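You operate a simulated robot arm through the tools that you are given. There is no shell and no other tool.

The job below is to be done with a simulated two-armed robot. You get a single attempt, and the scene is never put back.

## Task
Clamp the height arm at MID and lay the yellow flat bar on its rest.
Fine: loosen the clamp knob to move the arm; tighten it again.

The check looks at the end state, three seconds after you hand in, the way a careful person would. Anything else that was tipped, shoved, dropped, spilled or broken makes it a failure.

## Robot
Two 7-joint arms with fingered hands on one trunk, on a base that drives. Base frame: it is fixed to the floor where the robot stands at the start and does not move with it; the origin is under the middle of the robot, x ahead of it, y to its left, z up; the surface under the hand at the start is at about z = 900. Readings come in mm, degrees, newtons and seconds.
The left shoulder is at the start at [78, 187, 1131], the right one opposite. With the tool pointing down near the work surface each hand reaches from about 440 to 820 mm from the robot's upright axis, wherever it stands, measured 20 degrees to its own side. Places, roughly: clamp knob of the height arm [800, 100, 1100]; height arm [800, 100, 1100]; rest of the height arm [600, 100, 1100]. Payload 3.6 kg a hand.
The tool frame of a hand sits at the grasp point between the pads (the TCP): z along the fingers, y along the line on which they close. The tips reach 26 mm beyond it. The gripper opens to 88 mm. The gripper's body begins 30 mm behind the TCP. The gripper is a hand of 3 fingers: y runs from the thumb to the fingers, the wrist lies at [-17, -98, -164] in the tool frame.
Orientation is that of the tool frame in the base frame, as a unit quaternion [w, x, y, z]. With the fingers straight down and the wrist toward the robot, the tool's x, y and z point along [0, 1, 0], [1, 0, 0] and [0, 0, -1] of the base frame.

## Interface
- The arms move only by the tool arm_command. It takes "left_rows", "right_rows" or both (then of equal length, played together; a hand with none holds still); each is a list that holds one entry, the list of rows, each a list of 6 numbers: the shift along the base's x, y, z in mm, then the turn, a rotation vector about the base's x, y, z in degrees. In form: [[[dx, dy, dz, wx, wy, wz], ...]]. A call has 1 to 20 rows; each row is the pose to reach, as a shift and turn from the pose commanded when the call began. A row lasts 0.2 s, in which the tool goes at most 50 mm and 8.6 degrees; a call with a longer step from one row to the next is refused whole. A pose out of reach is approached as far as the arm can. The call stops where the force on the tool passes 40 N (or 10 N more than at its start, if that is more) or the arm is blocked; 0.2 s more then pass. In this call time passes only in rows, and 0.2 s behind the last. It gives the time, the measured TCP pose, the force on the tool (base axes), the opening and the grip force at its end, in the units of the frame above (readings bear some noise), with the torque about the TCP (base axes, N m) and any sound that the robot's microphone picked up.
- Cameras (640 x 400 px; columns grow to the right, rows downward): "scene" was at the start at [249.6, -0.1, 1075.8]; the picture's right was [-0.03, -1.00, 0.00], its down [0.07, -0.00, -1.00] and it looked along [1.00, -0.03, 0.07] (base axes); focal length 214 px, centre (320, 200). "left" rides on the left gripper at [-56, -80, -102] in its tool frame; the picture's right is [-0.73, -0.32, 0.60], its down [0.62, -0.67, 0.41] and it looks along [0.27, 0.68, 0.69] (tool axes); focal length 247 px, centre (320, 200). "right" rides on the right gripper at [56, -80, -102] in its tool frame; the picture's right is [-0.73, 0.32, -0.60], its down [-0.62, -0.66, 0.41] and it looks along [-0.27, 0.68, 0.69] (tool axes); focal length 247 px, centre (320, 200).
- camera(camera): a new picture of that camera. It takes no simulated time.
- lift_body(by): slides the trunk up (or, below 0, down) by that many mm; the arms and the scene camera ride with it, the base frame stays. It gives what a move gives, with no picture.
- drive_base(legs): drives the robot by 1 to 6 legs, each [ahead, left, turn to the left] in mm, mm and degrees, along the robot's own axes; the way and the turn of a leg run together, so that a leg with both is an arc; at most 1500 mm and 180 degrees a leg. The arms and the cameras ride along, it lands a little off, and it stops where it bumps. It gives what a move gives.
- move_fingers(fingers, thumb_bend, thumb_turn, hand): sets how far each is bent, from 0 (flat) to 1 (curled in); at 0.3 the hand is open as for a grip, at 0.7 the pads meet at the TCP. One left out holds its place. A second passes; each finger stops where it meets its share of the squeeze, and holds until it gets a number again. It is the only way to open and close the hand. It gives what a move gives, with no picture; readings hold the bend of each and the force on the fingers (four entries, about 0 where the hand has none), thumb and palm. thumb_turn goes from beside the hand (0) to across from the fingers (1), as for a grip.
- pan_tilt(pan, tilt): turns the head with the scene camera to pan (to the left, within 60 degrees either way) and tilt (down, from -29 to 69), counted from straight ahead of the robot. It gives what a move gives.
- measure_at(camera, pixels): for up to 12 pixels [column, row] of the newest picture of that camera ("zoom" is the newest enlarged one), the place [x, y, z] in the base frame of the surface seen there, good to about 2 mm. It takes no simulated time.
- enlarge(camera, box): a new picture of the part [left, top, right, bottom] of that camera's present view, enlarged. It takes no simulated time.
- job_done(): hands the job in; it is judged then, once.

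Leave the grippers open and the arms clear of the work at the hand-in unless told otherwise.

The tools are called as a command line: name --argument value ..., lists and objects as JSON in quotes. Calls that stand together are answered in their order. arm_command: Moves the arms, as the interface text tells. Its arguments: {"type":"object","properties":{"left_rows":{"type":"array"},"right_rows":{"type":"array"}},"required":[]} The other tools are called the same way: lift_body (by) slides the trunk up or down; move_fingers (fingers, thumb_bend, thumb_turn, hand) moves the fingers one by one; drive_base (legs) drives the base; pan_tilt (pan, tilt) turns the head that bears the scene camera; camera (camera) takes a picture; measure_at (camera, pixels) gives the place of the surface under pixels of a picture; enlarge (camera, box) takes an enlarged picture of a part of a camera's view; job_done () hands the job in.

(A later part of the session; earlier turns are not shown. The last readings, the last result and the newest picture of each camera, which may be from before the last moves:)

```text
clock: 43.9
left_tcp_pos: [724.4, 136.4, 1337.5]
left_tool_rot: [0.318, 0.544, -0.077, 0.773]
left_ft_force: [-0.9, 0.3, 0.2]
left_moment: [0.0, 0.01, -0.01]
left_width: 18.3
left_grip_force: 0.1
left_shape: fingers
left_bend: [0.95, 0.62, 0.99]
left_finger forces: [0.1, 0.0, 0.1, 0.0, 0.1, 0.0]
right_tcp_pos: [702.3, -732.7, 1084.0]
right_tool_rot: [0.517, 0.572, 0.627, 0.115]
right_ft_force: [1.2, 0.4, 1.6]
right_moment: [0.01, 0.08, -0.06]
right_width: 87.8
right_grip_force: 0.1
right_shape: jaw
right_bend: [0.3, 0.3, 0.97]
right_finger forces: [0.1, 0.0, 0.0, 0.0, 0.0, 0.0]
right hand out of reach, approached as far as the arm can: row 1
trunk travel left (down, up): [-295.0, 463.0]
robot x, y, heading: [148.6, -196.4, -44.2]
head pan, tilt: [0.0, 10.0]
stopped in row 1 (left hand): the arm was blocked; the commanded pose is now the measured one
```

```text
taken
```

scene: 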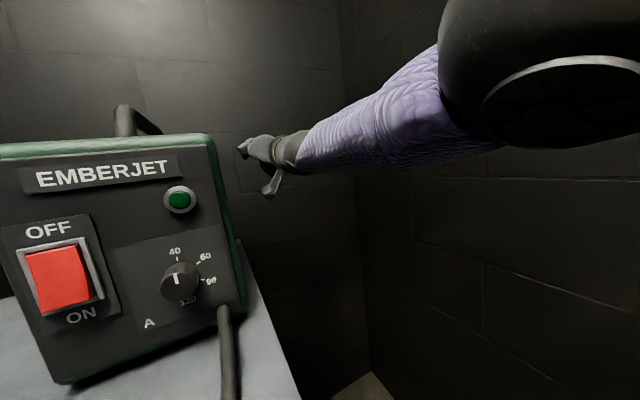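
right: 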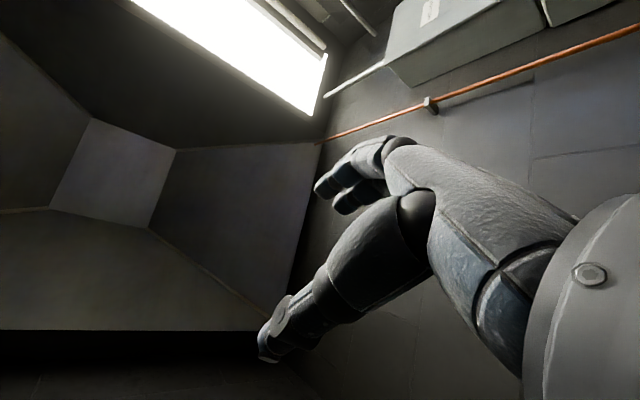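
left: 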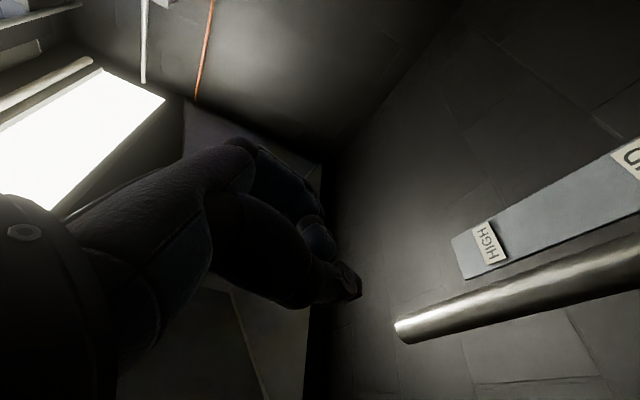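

The left wrist is still pinned on the wall at z 1251, but both arms now clear the objects below. Driving to the robot's right goes straight away from the wall and table, so I'll do that.

drive_base --legs '[[0, -80, 0]]'

drive_base --legs '[[0, -80, 0]]'

camera --camera "scene"

```text
clock: 44.6
left_tcp_pos: [753.9, 138.6, 1206.6]
left_tool_rot: [0.318, 0.594, -0.03, 0.739]
left_ft_force: [0.1, -0.4, -0.4]
left_moment: [0.0, 0.02, 0.02]
left_width: 18.6
left_grip_force: 0.1
left_shape: fingers
left_bend: [0.95, 0.62, 0.99]
left_finger forces: [0.1, 0.0, 0.0, 0.0, 0.0, 0.1]
right_tcp_pos: [678.5, -765.5, 1129.8]
right_tool_rot: [0.466, 0.659, 0.558, 0.194]
right_ft_force: [-0.4, 0.2, -0.5]
right_moment: [0.0, -0.08, -0.03]
right_width: 88.0
right_grip_force: 0.0
right_shape: jaw
right_bend: [0.3, 0.3, 0.98]
right_finger forces: [0.0, 0.0, 0.0, 0.1, 0.1, 0.1]
trunk travel left (down, up): [-295.0, 463.0]
robot x, y, heading: [142.0, -202.2, -44.5]
head pan, tilt: [0.0, 10.0]
stopped in leg 1: the robot was blocked; the commanded pose is now the measured one
```

```text
clock: 45.4
left_tcp_pos: [761.2, 138.4, 1187.2]
left_tool_rot: [0.296, 0.593, -0.025, 0.748]
left_ft_force: [0.1, -0.1, 0.7]
left_moment: [0.03, 0.03, 0.03]
left_width: 18.3
left_grip_force: 0.2
left_shape: fingers
left_bend: [0.95, 0.62, 0.99]
left_finger forces: [0.0, 0.0, 0.1, 0.0, 0.0, 0.0]
right_tcp_pos: [652.8, -768.1, 1279.7]
right_tool_rot: [0.415, 0.68, 0.414, 0.441]
right_ft_force: [-0.7, 0.2, -0.4]
right_moment: [-0.02, -0.07, 0.03]
right_width: 88.0
right_grip_force: 0.1
right_shape: jaw
right_bend: [0.3, 0.3, 0.97]
right_finger forces: [0.0, 0.0, 0.1, 0.1, 0.1, 0.0]
trunk travel left (down, up): [-295.0, 463.0]
robot x, y, heading: [135.4, -202.8, -44.4]
head pan, tilt: [0.0, 10.0]
stopped in leg 1: the robot was blocked; the commanded pose is now the measured one
```

```text
taken
```

scene: 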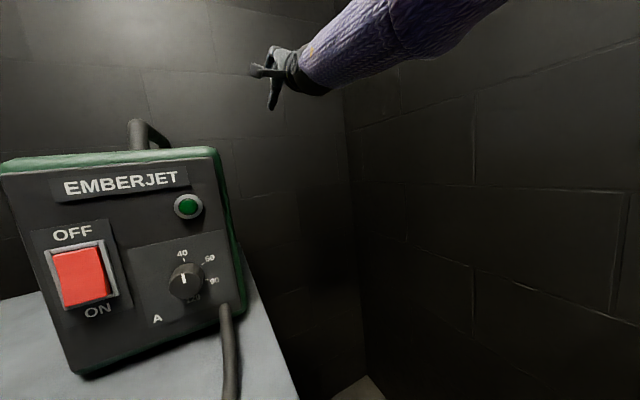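

Sideways driving is still blocked; the base ring may be against the shelf edge in front. I'll try backing straight away from the table (robot back-right, i.e. base -x).

drive_base --legs '[[-80, -80, 0]]'

drive_base --legs '[[-80, -80, 0]]'

camera --camera "left"

```text
clock: 46.1
left_tcp_pos: [769.6, 140.5, 1184.1]
left_tool_rot: [0.263, 0.591, -0.027, 0.762]
left_ft_force: [-0.3, 0.1, 0.3]
left_moment: [0.0, -0.03, -0.02]
left_width: 18.3
left_grip_force: 0.1
left_shape: fingers
left_bend: [0.95, 0.62, 0.99]
left_finger forces: [0.0, 0.0, 0.1, 0.1, 0.1, 0.0]
right_tcp_pos: [634.8, -793.4, 1303.7]
right_tool_rot: [0.273, 0.68, 0.229, 0.64]
right_ft_force: [0.4, -0.4, -0.6]
right_moment: [0.0, 0.02, -0.05]
right_width: 87.7
right_grip_force: 0.0
right_shape: jaw
right_bend: [0.3, 0.3, 0.97]
right_finger forces: [0.0, 0.0, 0.0, 0.1, 0.1, 0.0]
trunk travel left (down, up): [-295.0, 463.0]
robot x, y, heading: [128.3, -206.2, -44.5]
head pan, tilt: [0.0, 10.0]
stopped in leg 1: the robot was blocked; the commanded pose is now the measured one
```

```text
clock: 46.8
left_tcp_pos: [778.1, 142.4, 1182.7]
left_tool_rot: [0.232, 0.587, -0.03, 0.775]
left_ft_force: [0.7, 1.4, 0.4]
left_moment: [-0.01, -0.02, 0.0]
left_width: 18.4
left_grip_force: 0.0
left_shape: fingers
left_bend: [0.95, 0.62, 0.99]
left_finger forces: [0.0, 0.0, 0.1, 0.0, 0.0, 0.0]
right_tcp_pos: [611.7, -838.3, 1264.0]
right_tool_rot: [0.169, 0.648, 0.024, 0.743]
right_ft_force: [0.3, -0.9, -0.1]
right_moment: [0.04, 0.03, -0.03]
right_width: 87.8
right_grip_force: 0.0
right_shape: jaw
right_bend: [0.3, 0.3, 0.98]
right_finger forces: [0.0, 0.1, 0.0, 0.0, 0.0, 0.0]
trunk travel left (down, up): [-295.0, 463.0]
robot x, y, heading: [119.6, -208.9, -45.0]
head pan, tilt: [0.0, 10.0]
stopped in leg 1: the robot was blocked; the commanded pose is now the measured one
```

```text
taken
```

left: 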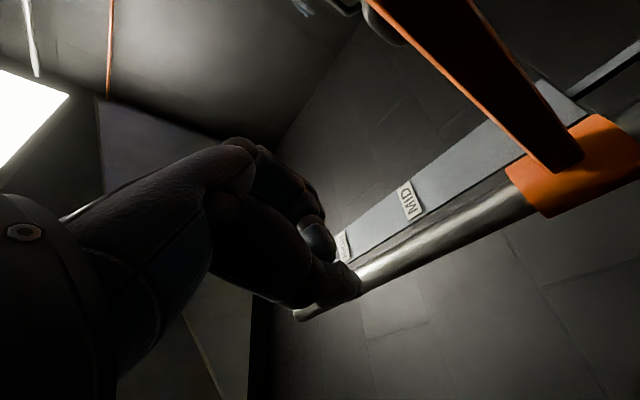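

The robot is slowly backing away (about 8 mm per call) with no contact forces on the hands. I'll continue.

drive_base --legs '[[-100, -100, 0]]'

drive_base --legs '[[-100, -100, 0]]'

drive_base --legs '[[-100, -100, 0]]'

camera --camera "scene"

camera --camera "right"

```text
clock: 48.2
left_tcp_pos: [780.0, 126.4, 1198.1]
left_tool_rot: [0.255, 0.57, -0.083, 0.776]
left_ft_force: [0.5, 0.3, 0.6]
left_moment: [-0.03, -0.02, 0.0]
left_width: 18.3
left_grip_force: 0.1
left_shape: fingers
left_bend: [0.95, 0.62, 0.99]
left_finger forces: [0.0, 0.0, 0.0, 0.1, 0.1, 0.0]
right_tcp_pos: [550.5, -815.4, 1265.7]
right_tool_rot: [0.241, 0.685, 0.097, 0.681]
right_ft_force: [0.5, -0.3, 0.9]
right_moment: [-0.01, 0.04, -0.03]
right_width: 88.0
right_grip_force: 0.0
right_shape: jaw
right_bend: [0.3, 0.3, 0.98]
right_finger forces: [0.0, 0.0, 0.1, 0.1, 0.0, 0.0]
trunk travel left (down, up): [-295.0, 463.0]
robot x, y, heading: [17.7, -240.6, -50.2]
head pan, tilt: [0.0, 10.0]
stopped in leg 1: the robot was blocked; the commanded pose is now the measured one
```

```text
clock: 49.5
left_tcp_pos: [645.6, 146.6, 1186.7]
left_tool_rot: [0.261, 0.574, -0.075, 0.773]
left_ft_force: [-0.7, 0.0, -0.2]
left_moment: [0.0, 0.04, 0.02]
left_width: 18.5
left_grip_force: 0.0
left_shape: fingers
left_bend: [0.95, 0.62, 0.99]
left_finger forces: [0.0, 0.0, 0.1, 0.0, 0.0, 0.0]
right_tcp_pos: [417.3, -794.3, 1268.3]
right_tool_rot: [0.243, 0.685, 0.1, 0.679]
right_ft_force: [-0.7, 0.2, -0.4]
right_moment: [0.0, 0.02, 0.0]
right_width: 87.9
right_grip_force: 0.2
right_shape: jaw
right_bend: [0.3, 0.3, 0.98]
right_finger forces: [0.1, 0.1, 0.0, 0.0, 0.1, 0.0]
trunk travel left (down, up): [-295.0, 463.0]
robot x, y, heading: [-122.1, -224.6, -49.8]
head pan, tilt: [0.0, 10.0]
```

```text
clock: 50.9
left_tcp_pos: [505.3, 157.4, 1186.1]
left_tool_rot: [0.261, 0.573, -0.077, 0.774]
left_ft_force: [0.0, 0.1, 0.5]
left_moment: [-0.02, -0.02, -0.02]
left_width: 18.6
left_grip_force: 0.0
left_shape: fingers
left_bend: [0.95, 0.62, 0.99]
left_finger forces: [0.0, 0.0, 0.0, 0.0, 0.0, 0.0]
right_tcp_pos: [276.5, -782.8, 1267.8]
right_tool_rot: [0.243, 0.686, 0.1, 0.679]
right_ft_force: [-0.1, -0.6, 0.1]
right_moment: [0.01, 0.02, 0.02]
right_width: 87.9
right_grip_force: 0.1
right_shape: jaw
right_bend: [0.3, 0.3, 0.98]
right_finger forces: [0.0, 0.0, 0.0, 0.0, 0.0, 0.0]
trunk travel left (down, up): [-295.0, 463.0]
robot x, y, heading: [-262.1, -209.3, -49.7]
head pan, tilt: [0.0, 10.0]
```

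```text
taken
```

scene: 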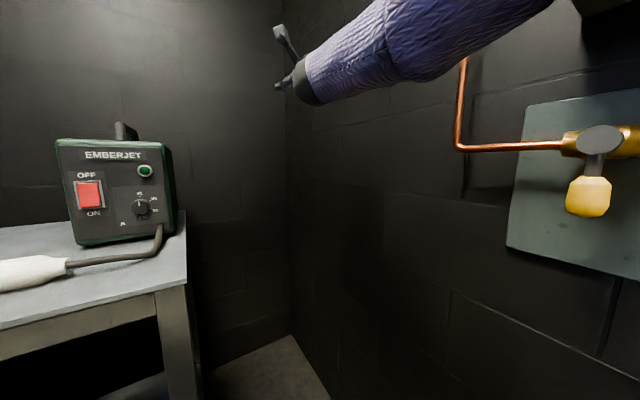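

```text
taken
```

right: 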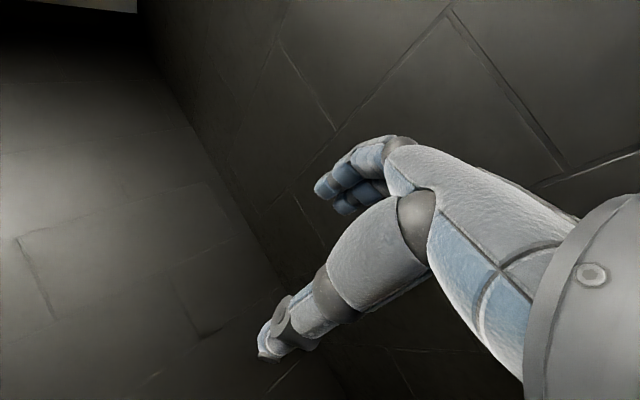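

The robot is free, upright and away from the table. Next I'll bring the left arm back to a natural fingers-down pose in front of the robot, starting with a short test of the move.

arm_command --left_rows '[[[-16.5, -34.5, 11, -0.2, 7.5, 2.5], [-33, -69, 22, -0.4, 15, 5], [-49.5, -103.5, 33, -0.5, 22.5, 7.4]]]'

```text
clock: 51.7
left_tcp_pos: [457.6, 54.4, 1217.3]
left_tool_rot: [0.227, 0.718, 0.018, 0.658]
left_ft_force: [-1.5, -0.5, 1.1]
left_moment: [0.03, 0.08, 0.04]
left_width: 18.4
left_grip_force: 0.0
left_shape: fingers
left_bend: [0.95, 0.62, 0.99]
left_finger forces: [0.0, 0.0, 0.0, 0.1, 0.0, 0.1]
right_tcp_pos: [275.9, -784.2, 1268.0]
right_tool_rot: [0.243, 0.685, 0.1, 0.679]
right_ft_force: [-0.1, 0.7, 0.3]
right_moment: [-0.04, 0.0, -0.01]
right_width: 88.0
right_grip_force: 0.0
right_shape: jaw
right_bend: [0.3, 0.3, 0.98]
right_finger forces: [0.1, 0.0, 0.1, 0.0, 0.0, 0.0]
trunk travel left (down, up): [-295.0, 463.0]
robot x, y, heading: [-263.5, -212.7, -50.0]
head pan, tilt: [0.0, 10.0]
```

The arms now obey exactly, so it was the tilt that spoiled the control. I'll finish bringing both hands to natural fingers-down poses in front of the robot.

arm_command --left_rows '[[[-16.5, -34.5, 10.9, -0.2, 7.5, 2.5], [-33, -69, 21.8, -0.4, 15, 4.9], [-49.6, -103.6, 32.8, -0.5, 22.5, 7.4], [-66.2, -138.2, 43.7, -0.7, 30, 9.9], [-82.7, -172.7, 54.6, -0.9, 37.5, 12.3], [-99.2, -207.2, 65.5, -1.1, 45, 14.8], [-115.8, -241.8, 76.4, -1.3, 52.6, 17.3], [-132.3, -276.3, 87.3, -1.5, 60.1, 19.7], [-148.9, -310.9, 98.2, -1.6, 67.6, 22.2], [-165.4, -345.4, 109.2, -1.8, 75.1, 24.7], [-182, -380, 120, -2, 82.6, 27.1], [-198.5, -414.5, 131, -2.2, 90.1, 29.6]]]' --right_rows '[[[-29.8, 11, 10, 0, 7.75, 1.5], [-59.7, 22, 20, 0, 15.5, 3], [-89.5, 33, 30, -0.1, 23.2, 4.5], [-119, 44, 40, -0.2, 31, 6], [-149, 55, 50, -0.2, 38.7, 7.5], [-179, 66, 60, -0.2, 46.5, 9], [-209, 77, 70, -0.3, 54.2, 10.6], [-239, 88, 80, -0.3, 62, 12.1], [-268, 99, 90, -0.4, 69.7, 13.6], [-298, 110, 100, -0.4, 77.5, 15.1], [-328, 121, 110, -0.5, 85.2, 16.6], [-358, 132, 121, -0.5, 93, 18.1]]]'

pan_tilt --pan 40 --tilt 5

camera --camera "scene"

```text
clock: 54.3
left_tcp_pos: [258.3, -362.0, 1347.7]
left_tool_rot: [-0.002, 0.939, 0.344, -0.005]
left_ft_force: [0.3, 0.2, -0.1]
left_moment: [0.01, 0.01, 0.0]
left_width: 18.4
left_grip_force: 0.1
left_shape: fingers
left_bend: [0.95, 0.62, 0.99]
left_finger forces: [0.1, 0.1, 0.1, 0.0, 0.1, 0.0]
right_tcp_pos: [5.7, -529.6, 1467.2]
right_tool_rot: [-0.019, 0.945, 0.325, -0.016]
right_ft_force: [-0.3, 0.1, -0.2]
right_moment: [0.01, -0.02, -0.01]
right_width: 88.0
right_grip_force: 0.1
right_shape: jaw
right_bend: [0.3, 0.3, 0.97]
right_finger forces: [0.1, 0.0, 0.0, 0.0, 0.1, 0.0]
right hand out of reach, approached as far as the arm can: row 1, 2, 3, 4, 5, 6, 7, 8, 9, 10, 11, 12
trunk travel left (down, up): [-295.0, 463.0]
robot x, y, heading: [-266.5, -211.3, -49.7]
head pan, tilt: [0.0, 10.0]
```

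```text
clock: 55.4
left_tcp_pos: [256.9, -359.9, 1349.3]
left_tool_rot: [0.001, 0.939, 0.343, -0.002]
left_ft_force: [0.4, -0.2, -0.1]
left_moment: [0.04, -0.03, 0.02]
left_width: 18.3
left_grip_force: 0.1
left_shape: fingers
left_bend: [0.95, 0.62, 0.99]
left_finger forces: [0.1, 0.0, 0.1, 0.1, 0.1, 0.1]
right_tcp_pos: [5.2, -528.4, 1469.5]
right_tool_rot: [-0.018, 0.945, 0.325, -0.014]
right_ft_force: [-0.5, 0.2, -0.4]
right_moment: [0.04, 0.02, -0.03]
right_width: 88.1
right_grip_force: 0.0
right_shape: jaw
right_bend: [0.3, 0.3, 0.97]
right_finger forces: [0.0, 0.0, 0.1, 0.0, 0.0, 0.0]
trunk travel left (down, up): [-295.0, 463.0]
robot x, y, heading: [-261.7, -210.3, -49.9]
head pan, tilt: [40.0, 5.0]
```

```text
taken
```

scene: 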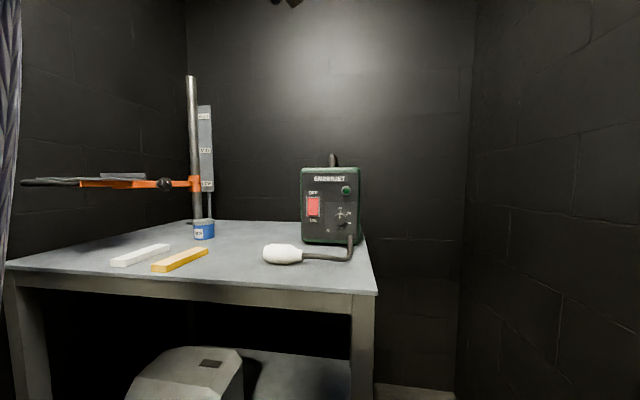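

Both arms are back to natural poses and the scene looks intact. I'll verify the positions of everything against the start values.

enlarge --camera "scene" --box '[0, 60, 380, 300]'

measure_at --camera "scene" --pixels '[[165, 184], [112, 262], [166, 246], [155, 268], [205, 251], [204, 222], [268, 252], [303, 172], [335, 162], [195, 184], [30, 183], [145, 178]]'

```text
1.67 times, centred on (190, 180) of scene
```

zoom: 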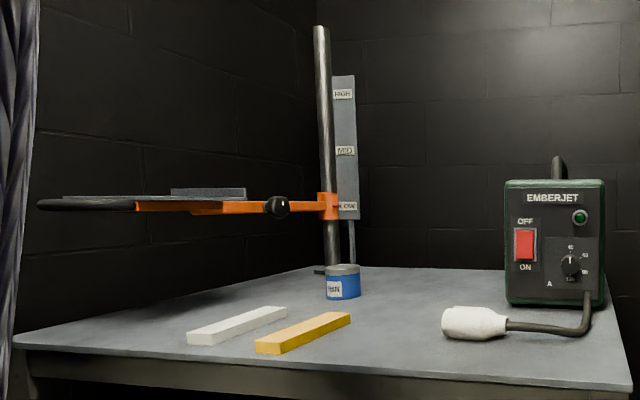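

```text
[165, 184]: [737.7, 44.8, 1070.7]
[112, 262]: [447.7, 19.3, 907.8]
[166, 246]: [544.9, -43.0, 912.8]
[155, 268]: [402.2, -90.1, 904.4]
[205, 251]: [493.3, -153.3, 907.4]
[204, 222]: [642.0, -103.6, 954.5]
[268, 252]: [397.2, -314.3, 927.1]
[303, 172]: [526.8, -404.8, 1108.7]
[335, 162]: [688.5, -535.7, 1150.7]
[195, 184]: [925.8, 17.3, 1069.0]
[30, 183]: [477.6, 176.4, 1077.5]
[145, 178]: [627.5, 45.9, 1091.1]
```

All objects match their starting positions. I'll move the right hand to its natural place at its own side (robot frame about 453, -144, 1389) and check that it can get there.

arm_command --right_rows '[[[-15, -20, -13, 0, 0, 0], [-30, -41, -26, 0, 0, 0], [-45, -62, -40, 0, 0, 0], [-60, -83, -54, 0, 0, 0], [-75, -104, -67, 0, 0, 0], [-87, -124, -80, 0, 0, 0]]]'

pan_tilt --pan -20 --tilt -20

camera --camera "scene"

```text
clock: 56.8
left_tcp_pos: [257.3, -360.8, 1347.6]
left_tool_rot: [-0.001, 0.939, 0.343, -0.002]
left_ft_force: [-0.2, 0.2, 0.8]
left_moment: [0.0, 0.0, -0.01]
left_width: 18.1
left_grip_force: 0.1
left_shape: fingers
left_bend: [0.95, 0.62, 0.99]
left_finger forces: [0.1, 0.1, 0.1, 0.0, 0.0, 0.0]
right_tcp_pos: [4.4, -527.8, 1468.7]
right_tool_rot: [-0.018, 0.945, 0.327, -0.014]
right_ft_force: [0.4, 0.2, -0.6]
right_moment: [-0.02, 0.01, 0.02]
right_width: 87.8
right_grip_force: 0.0
right_shape: jaw
right_bend: [0.3, 0.3, 0.97]
right_finger forces: [0.0, 0.0, 0.1, 0.1, 0.0, 0.1]
right hand out of reach, approached as far as the arm can: row 1, 2, 3, 4, 5, 6
trunk travel left (down, up): [-295.0, 463.0]
robot x, y, heading: [-262.4, -209.2, -49.8]
head pan, tilt: [40.0, 5.0]
```

```text
clock: 58.0
left_tcp_pos: [257.8, -359.4, 1349.0]
left_tool_rot: [-0.001, 0.939, 0.343, -0.002]
left_ft_force: [-0.2, 1.4, 0.5]
left_moment: [0.0, 0.02, -0.01]
left_width: 18.5
left_grip_force: 0.2
left_shape: fingers
left_bend: [0.95, 0.62, 0.99]
left_finger forces: [0.0, 0.1, 0.0, 0.1, 0.1, 0.1]
right_tcp_pos: [5.6, -528.4, 1468.5]
right_tool_rot: [-0.018, 0.946, 0.325, -0.014]
right_ft_force: [0.4, -0.4, -0.3]
right_moment: [-0.01, -0.01, -0.02]
right_width: 88.3
right_grip_force: 0.1
right_shape: jaw
right_bend: [0.3, 0.3, 0.97]
right_finger forces: [0.1, 0.1, 0.0, 0.1, 0.0, 0.1]
trunk travel left (down, up): [-295.0, 463.0]
robot x, y, heading: [-261.0, -208.5, -50.0]
head pan, tilt: [-20.0, -20.0]
```

```text
taken
```

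scene: 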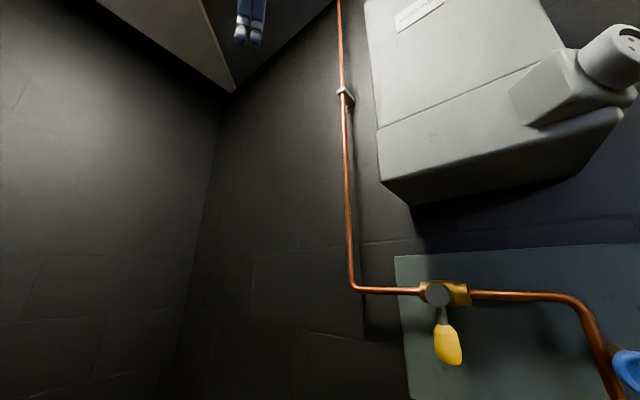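

The right arm is stuck in a twisted posture (out of reach in every row). I'll look at it through the left camera to see how its elbow lies.

camera --camera "left"

camera --camera "right"

pan_tilt --pan -45 --tilt -29

camera --camera "scene"

```text
taken
```

left: 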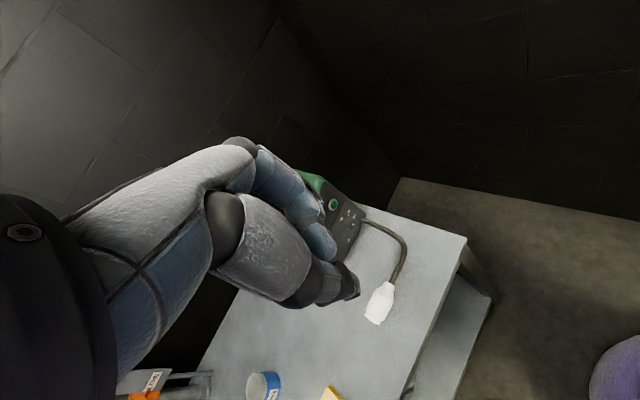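

```text
taken
```

right: 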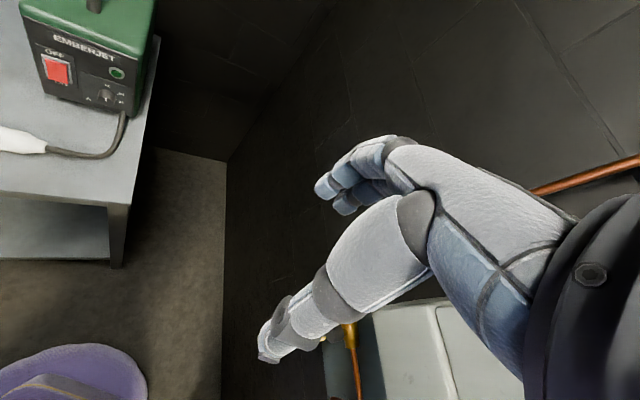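

```text
clock: 58.9
left_tcp_pos: [257.2, -360.6, 1349.2]
left_tool_rot: [-0.001, 0.939, 0.343, -0.003]
left_ft_force: [0.2, -0.5, -0.3]
left_moment: [0.01, 0.02, -0.04]
left_width: 18.2
left_grip_force: 0.1
left_shape: fingers
left_bend: [0.95, 0.62, 0.99]
left_finger forces: [0.1, 0.0, 0.0, 0.1, 0.0, 0.0]
right_tcp_pos: [5.1, -528.3, 1469.0]
right_tool_rot: [-0.019, 0.945, 0.326, -0.015]
right_ft_force: [0.4, -0.5, 0.1]
right_moment: [0.04, 0.01, 0.04]
right_width: 88.0
right_grip_force: 0.1
right_shape: jaw
right_bend: [0.3, 0.3, 0.97]
right_finger forces: [0.1, 0.0, 0.0, 0.0, 0.0, 0.0]
trunk travel left (down, up): [-295.0, 463.0]
robot x, y, heading: [-265.8, -209.0, -50.0]
head pan, tilt: [-45.0, -28.6]
```

```text
taken
```

scene: 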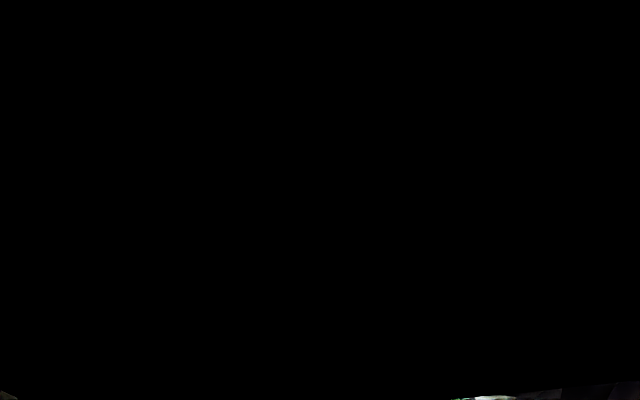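

The view is blocked by the arm itself, but there is plenty of free space here. I'll turn the robot in place to heading -18°, parallel to the left wall and stand, before untwisting the right arm.

drive_base --legs '[[0, 0, 32]]'

pan_tilt --pan 0 --tilt 5

camera --camera "scene"

```text
clock: 60.9
left_tcp_pos: [257.6, -62.5, 1348.7]
left_tool_rot: [0.0, 0.809, 0.588, -0.002]
left_ft_force: [0.7, 0.5, -0.1]
left_moment: [-0.01, -0.02, -0.02]
left_width: 18.6
left_grip_force: 0.0
left_shape: fingers
left_bend: [0.95, 0.62, 0.99]
left_finger forces: [0.1, 0.0, 0.1, 0.0, 0.0, 0.0]
right_tcp_pos: [132.4, -338.0, 1468.0]
right_tool_rot: [-0.013, 0.819, 0.573, -0.019]
right_ft_force: [-0.5, 0.6, 0.8]
right_moment: [0.01, 0.02, -0.01]
right_width: 88.1
right_grip_force: 0.1
right_shape: jaw
right_bend: [0.3, 0.3, 0.97]
right_finger forces: [0.0, 0.0, 0.0, 0.1, 0.0, 0.0]
trunk travel left (down, up): [-295.0, 463.0]
robot x, y, heading: [-269.0, -212.5, -18.0]
head pan, tilt: [-45.0, -28.6]
```

```text
clock: 62.0
left_tcp_pos: [257.9, -62.2, 1348.8]
left_tool_rot: [-0.001, 0.809, 0.588, -0.002]
left_ft_force: [-0.3, 0.7, 0.0]
left_moment: [0.0, -0.01, -0.01]
left_width: 18.3
left_grip_force: 0.0
left_shape: fingers
left_bend: [0.95, 0.62, 0.99]
left_finger forces: [0.1, 0.0, 0.0, 0.0, 0.0, 0.0]
right_tcp_pos: [131.2, -337.9, 1469.3]
right_tool_rot: [-0.013, 0.82, 0.572, -0.018]
right_ft_force: [0.8, 1.0, -1.0]
right_moment: [0.03, 0.01, -0.01]
right_width: 87.8
right_grip_force: 0.1
right_shape: jaw
right_bend: [0.3, 0.3, 0.97]
right_finger forces: [0.0, 0.1, 0.0, 0.0, 0.1, 0.1]
trunk travel left (down, up): [-295.0, 463.0]
robot x, y, heading: [-266.7, -209.3, -18.0]
head pan, tilt: [0.0, 5.0]
```

```text
taken
```

scene: 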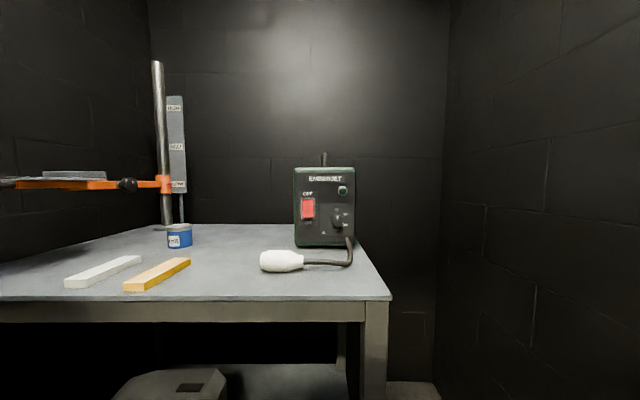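

The robot now stands square to the table with lots of space. I'll extend the right hand forward and down to untwist it.

arm_command --right_rows '[[[23, -23, -21, 0, 0, 0], [46, -46, -42, 0, 0, 0], [69, -69, -63, 0, 0, 0], [92, -92, -84, 0, 0, 0], [115, -115, -105, 0, 0, 0], [138, -138, -126, 0, 0, 0], [159, -157, -150, 0, 0, 0]]]'

camera --camera "scene"

```text
clock: 63.6
left_tcp_pos: [259.6, -66.5, 1349.1]
left_tool_rot: [-0.003, 0.809, 0.588, -0.002]
left_ft_force: [-0.3, -1.0, -0.9]
left_moment: [0.06, 0.0, -0.02]
left_width: 18.3
left_grip_force: 0.0
left_shape: fingers
left_bend: [0.95, 0.62, 0.99]
left_finger forces: [0.0, 0.0, 0.0, 0.1, 0.0, 0.0]
right_tcp_pos: [291.2, -500.0, 1318.8]
right_tool_rot: [-0.016, 0.82, 0.572, -0.018]
right_ft_force: [0.4, -0.1, -0.1]
right_moment: [0.07, 0.0, 0.01]
right_width: 88.0
right_grip_force: 0.2
right_shape: jaw
right_bend: [0.3, 0.3, 0.98]
right_finger forces: [0.0, 0.0, 0.0, 0.0, 0.1, 0.1]
right hand out of reach, approached as far as the arm can: row 1, 2, 3, 4
trunk travel left (down, up): [-295.0, 463.0]
robot x, y, heading: [-262.8, -206.4, -18.1]
head pan, tilt: [0.0, 5.0]
```

```text
taken
```

scene: 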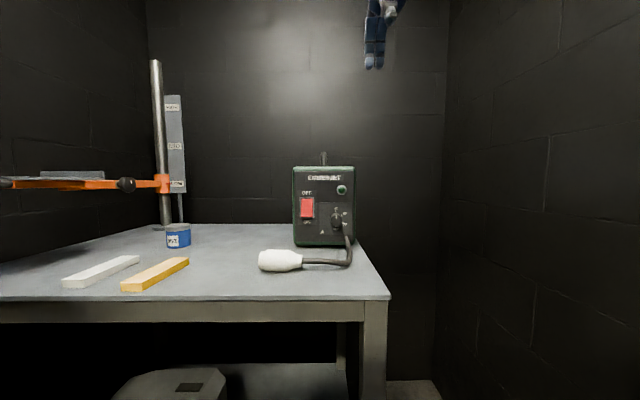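

It reached the commanded place exactly. I'll now move it to the natural start-like pose to confirm that it's no longer twisted.

arm_command --right_rows '[[[-34, 2, 14, 0, 0, 0], [-68, 4, 28, 0, 0, 0], [-102, 6, 42, 0, 0, 0], [-136, 8, 56, 0, 0, 0], [-171, 9, 70, 0, 0, 0]]]'

move_fingers --hand "left" --fingers 0.3 --thumb_bend 0.3

```text
clock: 64.8
left_tcp_pos: [256.4, -62.2, 1349.7]
left_tool_rot: [0.0, 0.809, 0.588, -0.002]
left_ft_force: [-0.5, 0.3, 0.4]
left_moment: [0.04, -0.05, 0.0]
left_width: 18.5
left_grip_force: 0.1
left_shape: fingers
left_bend: [0.95, 0.62, 0.99]
left_finger forces: [0.1, 0.1, 0.1, 0.0, 0.1, 0.0]
right_tcp_pos: [118.2, -484.0, 1389.0]
right_tool_rot: [-0.013, 0.82, 0.572, -0.018]
right_ft_force: [-0.6, -1.2, 0.4]
right_moment: [0.02, -0.03, 0.0]
right_width: 88.0
right_grip_force: 0.2
right_shape: jaw
right_bend: [0.3, 0.3, 0.98]
right_finger forces: [0.0, 0.0, 0.0, 0.0, 0.1, 0.0]
trunk travel left (down, up): [-295.0, 463.0]
robot x, y, heading: [-265.0, -207.1, -18.3]
head pan, tilt: [0.0, 5.0]
```

```text
clock: 65.8
left_tcp_pos: [258.0, -62.3, 1348.1]
left_tool_rot: [0.0, 0.81, 0.587, -0.001]
left_ft_force: [0.9, -0.8, 0.8]
left_moment: [0.01, 0.01, 0.0]
left_width: 88.3
left_grip_force: 0.1
left_shape: fingers
left_bend: [0.3, 0.3, 0.98]
left_finger forces: [0.1, 0.0, 0.0, 0.0, 0.1, 0.0]
right_tcp_pos: [120.4, -484.0, 1389.0]
right_tool_rot: [-0.014, 0.82, 0.572, -0.019]
right_ft_force: [-0.3, 0.7, -1.0]
right_moment: [0.04, 0.02, 0.02]
right_width: 88.0
right_grip_force: 0.1
right_shape: jaw
right_bend: [0.3, 0.3, 0.98]
right_finger forces: [0.0, 0.0, 0.1, 0.1, 0.0, 0.1]
trunk travel left (down, up): [-295.0, 463.0]
robot x, y, heading: [-265.8, -207.2, -18.4]
head pan, tilt: [0.0, 5.0]
```

Both arms behave normally again. With space to spare, I'll rehearse the knob-turning pose here: right fingers pointing left at z 1083, at the robot-frame place where the knob will be.

arm_command --right_rows '[[[24.7, 25, -25.5, 7.13, -2.32, 0], [49.3, 50, -51, 14.27, -4.63, 0], [74, 75, -76.5, 21.4, -6.95, 0], [98.7, 100, -102, 28.5, -9.27, 0], [123.3, 125, -127.5, 35.7, -11.6, 0], [148, 150, -153, 42.8, -13.9, 0], [172.7, 175, -178.5, 49.9, -16.2, 0], [197.3, 200, -204, 57.1, -18.5, 0], [222, 225, -229.5, 64.2, -20.85, 0], [246.7, 250, -255, 71.3, -23.2, 0], [271.3, 275, -280.5, 78.5, -25.5, 0], [296, 300, -306, 85.6, -27.8, 0]]]'

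camera --camera "scene"

```text
clock: 68.4
left_tcp_pos: [259.4, -60.9, 1348.6]
left_tool_rot: [0.0, 0.809, 0.587, -0.003]
left_ft_force: [0.0, 0.2, 0.2]
left_moment: [-0.01, 0.01, -0.03]
left_width: 87.8
left_grip_force: 0.0
left_shape: fingers
left_bend: [0.3, 0.3, 0.98]
left_finger forces: [0.0, 0.0, 0.1, 0.1, 0.0, 0.0]
right_tcp_pos: [416.6, -185.3, 1081.8]
right_tool_rot: [-0.435, 0.575, 0.421, 0.551]
right_ft_force: [-0.5, -0.4, 0.4]
right_moment: [0.01, -0.01, -0.01]
right_width: 88.0
right_grip_force: 0.1
right_shape: jaw
right_bend: [0.3, 0.3, 0.98]
right_finger forces: [0.0, 0.0, 0.0, 0.0, 0.1, 0.0]
trunk travel left (down, up): [-295.0, 463.0]
robot x, y, heading: [-261.8, -209.7, -17.9]
head pan, tilt: [0.0, 5.0]
```

```text
taken
```

scene: 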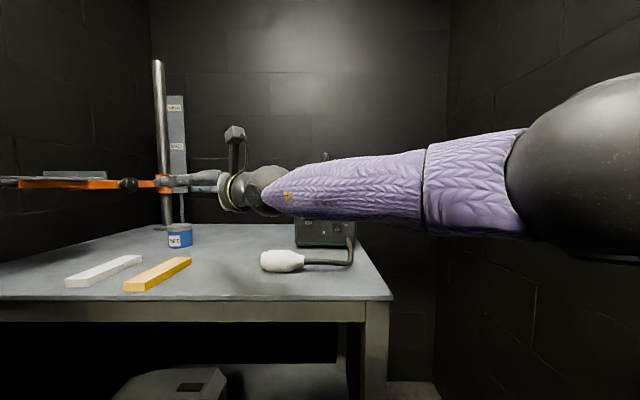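

The pose is reached with ease. I'll test how far the hand can roll about its pointing axis, in the loosening direction first.

arm_command --right_rows '[[[0, 0, 0, -2.63, -8.08, 0], [0, 0, 0, -5.26, -16.2, 0], [0, 0, 0, -7.9, -24.2, 0], [0, 0, 0, -10.5, -32.3, 0], [0, 0, 0, -13.1, -40.4, 0], [0, 0, 0, -15.8, -48.5, 0], [0, 0, 0, -18.4, -56.6, 0], [0, 0, 0, -21, -64.7, 0], [0, 0, 0, -23.7, -72.7, 0], [0, 0, 0, -26.3, -80.8, 0]]]'

camera --camera "scene"

```text
clock: 70.6
left_tcp_pos: [256.8, -64.1, 1349.5]
left_tool_rot: [-0.001, 0.809, 0.588, -0.001]
left_ft_force: [-0.5, -0.2, 0.6]
left_moment: [0.01, -0.01, -0.01]
left_width: 88.0
left_grip_force: 0.1
left_shape: fingers
left_bend: [0.3, 0.3, 0.98]
left_finger forces: [0.1, 0.1, 0.0, 0.1, 0.0, 0.0]
right_tcp_pos: [356.1, -241.4, 1103.1]
right_tool_rot: [0.054, 0.173, 0.702, 0.689]
right_ft_force: [-0.4, -0.4, -0.5]
right_moment: [-0.02, 0.03, -0.02]
right_width: 88.1
right_grip_force: 0.0
right_shape: jaw
right_bend: [0.3, 0.3, 0.97]
right_finger forces: [0.1, 0.1, 0.0, 0.0, 0.0, 0.0]
right hand out of reach, approached as far as the arm can: row 4, 5, 6, 7, 8, 9, 10
trunk travel left (down, up): [-295.0, 463.0]
robot x, y, heading: [-263.7, -209.2, -18.2]
head pan, tilt: [0.0, 5.0]
```

```text
taken
```

scene: 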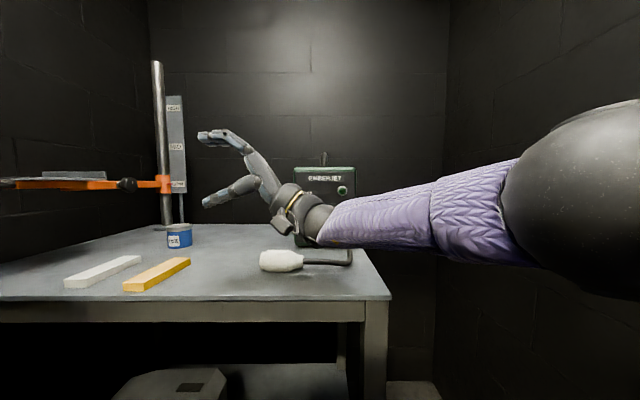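

The loosening roll of -85° is possible in orientation but needs the robot about 60–80 mm closer. I'll measure the table's front edge, legs and shelf to know how near I may stand.

measure_at --camera "scene" --pixels '[[100, 303], [250, 303], [385, 303], [370, 360], [300, 390], [260, 395], [180, 380], [10, 303], [345, 350], [390, 297]]'

arm_command --right_rows '[[[0, 0, 0, 2.63, 8.08, 0], [0, 0, 0, 5.26, 16.2, 0], [0, 0, 0, 7.9, 24.2, 0], [0, 0, 0, 10.5, 32.3, 0], [0, 0, 0, 13.1, 40.4, 0], [0, 0, 0, 15.8, 48.5, 0], [0, 0, 0, 18.4, 56.6, 0], [0, 0, 0, 21, 64.7, 0], [0, 0, 0, 23.7, 72.7, 0], [0, 0, 0, 26.3, 80.8, 0], [0, 0, 0, 28.9, 88.9, 0], [0, 0, 0, 31.5, 97, 0], [0, 0, 0, 34.2, 105, 0], [0, 0, 0, 36.8, 113, 0], [0, 0, 0, 39.4, 121, 0]]]'

camera --camera "scene"

```text
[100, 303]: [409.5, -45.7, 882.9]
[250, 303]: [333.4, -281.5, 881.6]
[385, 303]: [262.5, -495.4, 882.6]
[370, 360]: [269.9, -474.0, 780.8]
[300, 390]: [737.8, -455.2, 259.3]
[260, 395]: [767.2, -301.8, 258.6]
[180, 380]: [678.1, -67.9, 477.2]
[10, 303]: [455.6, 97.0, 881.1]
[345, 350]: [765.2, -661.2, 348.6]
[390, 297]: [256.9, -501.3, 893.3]
```

```text
clock: 73.8
left_tcp_pos: [258.5, -61.3, 1349.0]
left_tool_rot: [0.001, 0.809, 0.587, -0.002]
left_ft_force: [0.0, -0.5, 0.4]
left_moment: [-0.03, 0.0, 0.02]
left_width: 88.5
left_grip_force: 0.0
left_shape: fingers
left_bend: [0.3, 0.3, 0.98]
left_finger forces: [0.1, 0.0, 0.0, 0.0, 0.1, 0.0]
right_tcp_pos: [357.5, -241.6, 1104.0]
right_tool_rot: [-0.615, 0.677, 0.179, 0.363]
right_ft_force: [0.1, 0.0, 0.9]
right_moment: [-0.04, 0.0, -0.02]
right_width: 88.2
right_grip_force: 0.1
right_shape: jaw
right_bend: [0.3, 0.3, 0.97]
right_finger forces: [0.0, 0.0, 0.0, 0.0, 0.0, 0.0]
trunk travel left (down, up): [-295.0, 463.0]
robot x, y, heading: [-263.0, -207.6, -18.0]
head pan, tilt: [0.0, 5.0]
```

```text
taken
```

scene: 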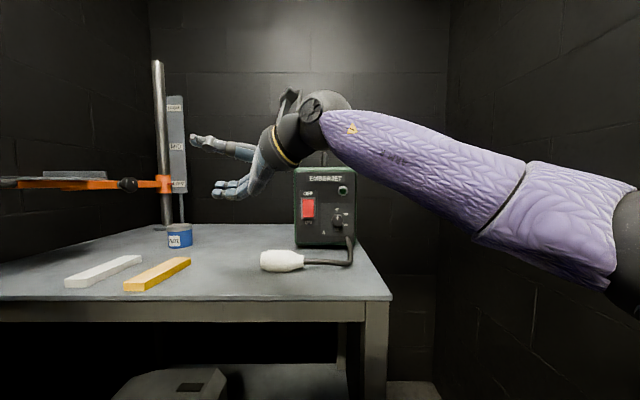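

Rolling back the other way is also fine: a stroke of at least 127° is available. Table front edge is at u≈402 in room axes, so I can stand at u≈105. Next I'll tuck the left arm forward and inward so its elbow stays away from the wall, and check it.

arm_command --left_rows '[[[10, -39, 7, 0, 0, 0], [20, -78, 14, 0, 0, 0], [30, -117, 21, 0, 0, 0], [40, -156, 28, 0, 0, 0], [50, -195, 35, 0, 0, 0], [60, -234, 42, 0, 0, 0], [69, -274, 50, 0, 0, 0]]]'

pan_tilt --pan 60 --tilt -10

camera --camera "scene"

```text
clock: 75.4
left_tcp_pos: [289.1, -162.4, 1368.6]
left_tool_rot: [0.0, 0.808, 0.589, -0.004]
left_ft_force: [0.1, -0.1, 0.5]
left_moment: [-0.01, -0.01, 0.0]
left_width: 88.2
left_grip_force: 0.1
left_shape: fingers
left_bend: [0.3, 0.3, 0.98]
left_finger forces: [0.0, 0.0, 0.0, 0.0, 0.0, 0.1]
left hand out of reach, approached as far as the arm can: row 3, 4, 5, 6, 7
right_tcp_pos: [356.5, -241.5, 1106.3]
right_tool_rot: [-0.615, 0.676, 0.181, 0.364]
right_ft_force: [-0.2, -0.9, 0.4]
right_moment: [0.05, -0.02, -0.01]
right_width: 88.0
right_grip_force: 0.0
right_shape: jaw
right_bend: [0.3, 0.3, 0.97]
right_finger forces: [0.1, 0.0, 0.0, 0.1, 0.0, 0.0]
trunk travel left (down, up): [-295.0, 463.0]
robot x, y, heading: [-267.2, -210.4, -18.4]
head pan, tilt: [0.0, 5.0]
```

```text
clock: 76.7
left_tcp_pos: [288.9, -163.9, 1369.5]
left_tool_rot: [0.001, 0.808, 0.59, -0.005]
left_ft_force: [1.0, -0.1, 0.0]
left_moment: [0.01, -0.02, -0.02]
left_width: 88.2
left_grip_force: 0.1
left_shape: fingers
left_bend: [0.3, 0.3, 0.98]
left_finger forces: [0.0, 0.0, 0.0, 0.0, 0.1, 0.0]
right_tcp_pos: [356.7, -242.2, 1105.9]
right_tool_rot: [-0.615, 0.676, 0.182, 0.363]
right_ft_force: [0.0, 0.4, -0.4]
right_moment: [0.03, 0.0, 0.03]
right_width: 88.2
right_grip_force: 0.0
right_shape: jaw
right_bend: [0.3, 0.3, 0.97]
right_finger forces: [0.0, 0.0, 0.1, 0.0, 0.0, 0.1]
trunk travel left (down, up): [-295.0, 463.0]
robot x, y, heading: [-264.1, -212.1, -18.0]
head pan, tilt: [60.0, -10.0]
```

```text
taken
```

scene: 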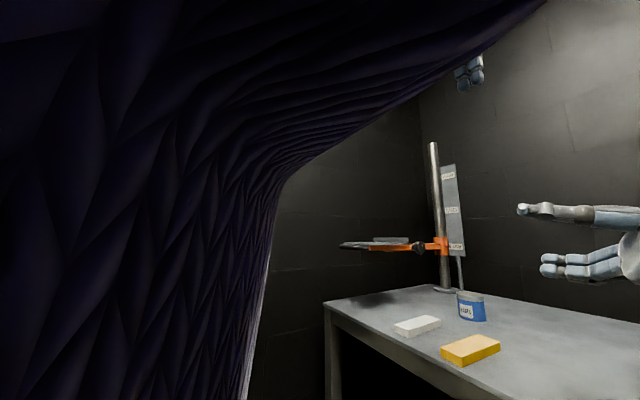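

The left hand can't cross farther inward. A raised, nearly straight left arm keeps its elbow in, so I'll park it up and forward.

arm_command --left_rows '[[[7, -2, 17, 0, 0, 0], [14, -4, 35, 0, 0, 0], [21, -7, 52, 0, 0, 0], [28, -9, 70, 0, 0, 0]]]'

pan_tilt --pan 0 --tilt 5

```text
clock: 77.7
left_tcp_pos: [298.0, -145.9, 1382.2]
left_tool_rot: [0.0, 0.809, 0.588, -0.003]
left_ft_force: [-0.7, 0.3, 0.4]
left_moment: [0.0, -0.03, 0.03]
left_width: 88.0
left_grip_force: 0.1
left_shape: fingers
left_bend: [0.3, 0.3, 0.98]
left_finger forces: [0.0, 0.1, 0.0, 0.1, 0.1, 0.1]
left hand out of reach, approached as far as the arm can: row 1, 2, 3, 4
right_tcp_pos: [354.7, -242.1, 1105.6]
right_tool_rot: [-0.615, 0.676, 0.182, 0.363]
right_ft_force: [0.7, -0.6, 1.0]
right_moment: [0.02, 0.03, 0.02]
right_width: 88.2
right_grip_force: 0.0
right_shape: jaw
right_bend: [0.3, 0.3, 0.97]
right_finger forces: [0.0, 0.0, 0.1, 0.0, 0.0, 0.0]
trunk travel left (down, up): [-295.0, 463.0]
robot x, y, heading: [-264.3, -211.3, -17.9]
head pan, tilt: [60.0, -10.0]
```

```text
clock: 79.0
left_tcp_pos: [298.0, -145.9, 1381.5]
left_tool_rot: [0.0, 0.809, 0.588, -0.003]
left_ft_force: [0.6, -1.1, -0.7]
left_moment: [-0.01, -0.01, -0.01]
left_width: 88.1
left_grip_force: 0.0
left_shape: fingers
left_bend: [0.3, 0.3, 0.98]
left_finger forces: [0.0, 0.0, 0.0, 0.0, 0.1, 0.0]
right_tcp_pos: [357.2, -241.2, 1105.4]
right_tool_rot: [-0.615, 0.676, 0.183, 0.363]
right_ft_force: [0.3, 0.3, 0.6]
right_moment: [-0.03, -0.01, -0.01]
right_width: 87.8
right_grip_force: 0.0
right_shape: jaw
right_bend: [0.3, 0.3, 0.97]
right_finger forces: [0.1, 0.1, 0.0, 0.0, 0.0, 0.1]
trunk travel left (down, up): [-295.0, 463.0]
robot x, y, heading: [-266.9, -205.6, -18.2]
head pan, tilt: [0.0, 5.0]
```

The left arm is near its reach limit there, so its elbow is nearly straight, which is good. I'll raise the trunk 80 mm so the right elbow will pass well above the torch nozzle and the right hand above everything.

lift_body --by 80

camera --camera "scene"

```text
clock: 80.2
left_tcp_pos: [264.1, -136.4, 1487.6]
left_tool_rot: [0.023, 0.809, 0.588, 0.013]
left_ft_force: [0.5, -0.5, -0.5]
left_moment: [0.0, 0.01, -0.01]
left_width: 88.2
left_grip_force: 0.0
left_shape: fingers
left_bend: [0.3, 0.3, 0.98]
left_finger forces: [0.0, 0.1, 0.0, 0.1, 0.0, 0.0]
right_tcp_pos: [357.8, -242.9, 1184.6]
right_tool_rot: [-0.615, 0.676, 0.181, 0.363]
right_ft_force: [0.0, -0.4, 0.2]
right_moment: [0.0, 0.02, -0.02]
right_width: 88.0
right_grip_force: 0.1
right_shape: jaw
right_bend: [0.3, 0.3, 0.97]
right_finger forces: [0.1, 0.1, 0.0, 0.0, 0.0, 0.0]
trunk travel left (down, up): [-375.0, 383.0]
robot x, y, heading: [-265.6, -206.8, -18.3]
head pan, tilt: [0.0, 5.0]
```

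```text
taken
```

scene: 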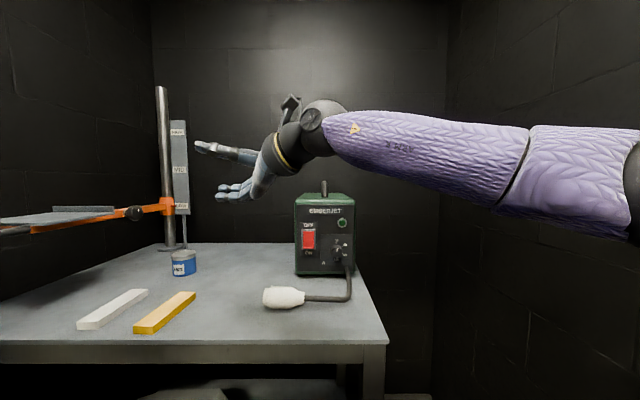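

Right hand is at z 1185, above everything. Now I'll drive left 200 mm, then forward in two legs, watching the pose.

drive_base --legs '[[0, 200, 0], [150, 0, 0]]'

camera --camera "scene"

```text
clock: 82.8
left_tcp_pos: [468.8, 9.1, 1487.2]
left_tool_rot: [0.023, 0.808, 0.588, 0.013]
left_ft_force: [0.8, 0.0, -0.1]
left_moment: [0.0, -0.01, -0.01]
left_width: 88.0
left_grip_force: 0.1
left_shape: fingers
left_bend: [0.3, 0.3, 0.98]
left_finger forces: [0.1, 0.0, 0.1, 0.0, 0.0, 0.0]
right_tcp_pos: [563.1, -97.9, 1184.3]
right_tool_rot: [-0.615, 0.676, 0.181, 0.362]
right_ft_force: [0.2, -0.6, 0.0]
right_moment: [0.02, 0.0, 0.04]
right_width: 88.1
right_grip_force: 0.0
right_shape: jaw
right_bend: [0.3, 0.3, 0.97]
right_finger forces: [0.0, 0.1, 0.1, 0.1, 0.0, 0.0]
trunk travel left (down, up): [-375.0, 383.0]
robot x, y, heading: [-59.1, -69.0, -17.8]
head pan, tilt: [0.0, 5.0]
```

```text
taken
```

scene: 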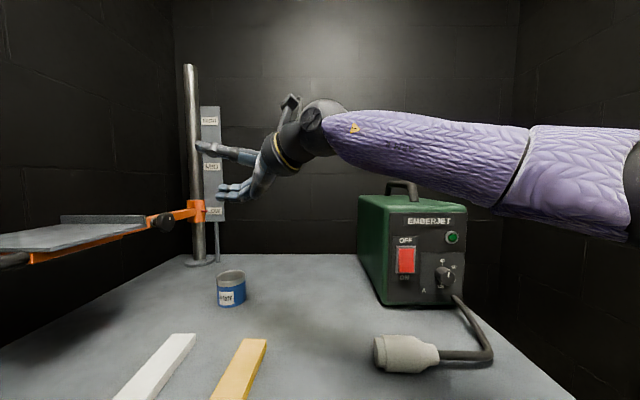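

measure_at --camera "scene" --pixels '[[480, 195], [400, 165], [560, 215], [620, 225], [350, 140], [402, 188], [390, 208], [240, 195], [215, 150], [165, 222]]'

```text
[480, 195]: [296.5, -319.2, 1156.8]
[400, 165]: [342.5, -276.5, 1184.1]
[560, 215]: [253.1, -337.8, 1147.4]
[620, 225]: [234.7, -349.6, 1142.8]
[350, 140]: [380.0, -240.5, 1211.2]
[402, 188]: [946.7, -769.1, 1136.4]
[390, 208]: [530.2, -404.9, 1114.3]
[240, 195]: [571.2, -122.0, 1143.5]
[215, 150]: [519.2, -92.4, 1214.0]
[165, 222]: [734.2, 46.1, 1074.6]
```

Clearances are fine. Now the final legs: 145 forward, then 104 left.

drive_base --legs '[[145, 0, 0], [0, 104, 0]]'

camera --camera "scene"

camera --camera "right"

```text
clock: 84.9
left_tcp_pos: [638.0, 68.2, 1487.7]
left_tool_rot: [0.024, 0.807, 0.589, 0.014]
left_ft_force: [0.0, 0.7, 0.3]
left_moment: [-0.01, -0.02, -0.05]
left_width: 88.1
left_grip_force: 0.0
left_shape: fingers
left_bend: [0.3, 0.3, 0.98]
left_finger forces: [0.0, 0.0, 0.0, 0.0, 0.0, 0.0]
right_tcp_pos: [731.8, -37.8, 1185.7]
right_tool_rot: [-0.615, 0.676, 0.183, 0.362]
right_ft_force: [-0.1, 0.7, 0.3]
right_moment: [-0.01, 0.03, 0.0]
right_width: 88.1
right_grip_force: 0.0
right_shape: jaw
right_bend: [0.3, 0.3, 0.97]
right_finger forces: [0.1, 0.1, 0.1, 0.0, 0.1, 0.1]
trunk travel left (down, up): [-375.0, 383.0]
robot x, y, heading: [109.2, -9.3, -17.9]
head pan, tilt: [0.0, 5.0]
```

```text
taken
```

scene: 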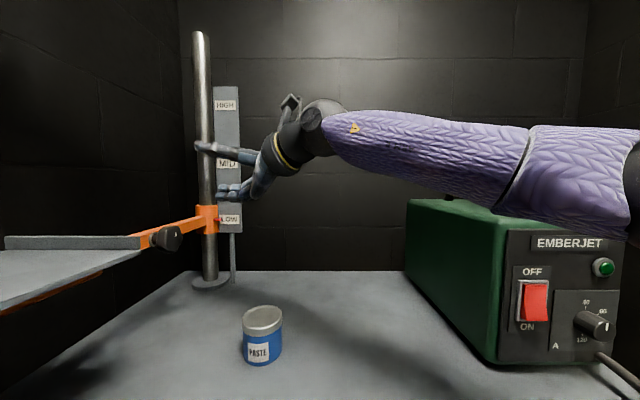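

```text
taken
```

right: 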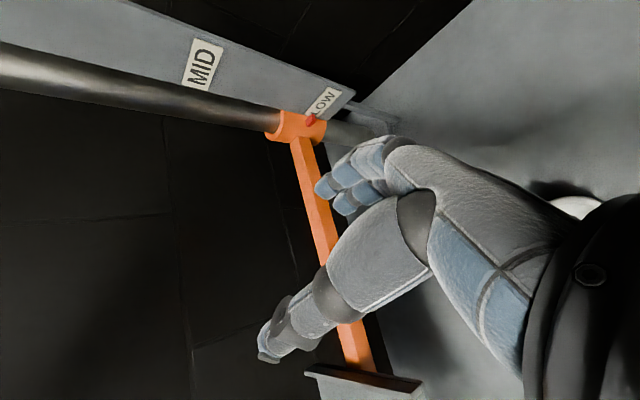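

In place at (109, -9, heading -18°), no contacts. I'll measure the knob precisely from here.

enlarge --camera "scene" --box '[120, 195, 240, 275]'

```text
5.00 times, centred on (180, 235) of scene
```

zoom: 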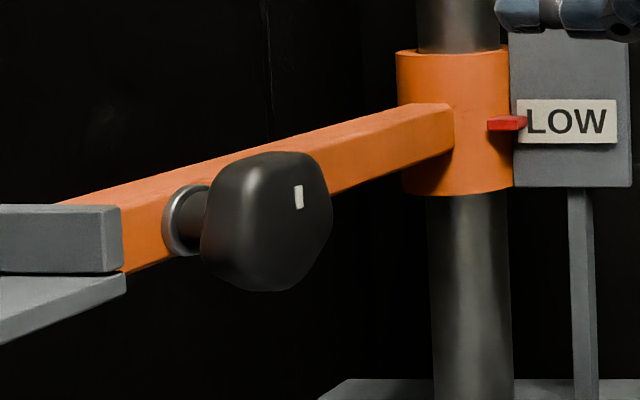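

The knob head is a rounded, lobed shape with a white mark near its top edge. I'll measure its outline.

measure_at --camera "zoom" --pixels '[[298, 197], [268, 225], [268, 165], [265, 280], [215, 225], [325, 225], [240, 165], [190, 220], [170, 220], [350, 150], [508, 123], [230, 270]]'

```text
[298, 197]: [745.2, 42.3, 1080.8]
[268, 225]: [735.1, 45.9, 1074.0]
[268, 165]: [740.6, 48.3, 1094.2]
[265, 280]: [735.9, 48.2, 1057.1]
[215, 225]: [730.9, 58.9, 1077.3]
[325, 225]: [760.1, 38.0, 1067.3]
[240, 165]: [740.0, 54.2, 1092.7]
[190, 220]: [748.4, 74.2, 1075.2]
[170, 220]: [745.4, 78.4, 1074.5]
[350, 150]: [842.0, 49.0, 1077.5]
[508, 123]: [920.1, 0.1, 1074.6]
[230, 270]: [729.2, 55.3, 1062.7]
```

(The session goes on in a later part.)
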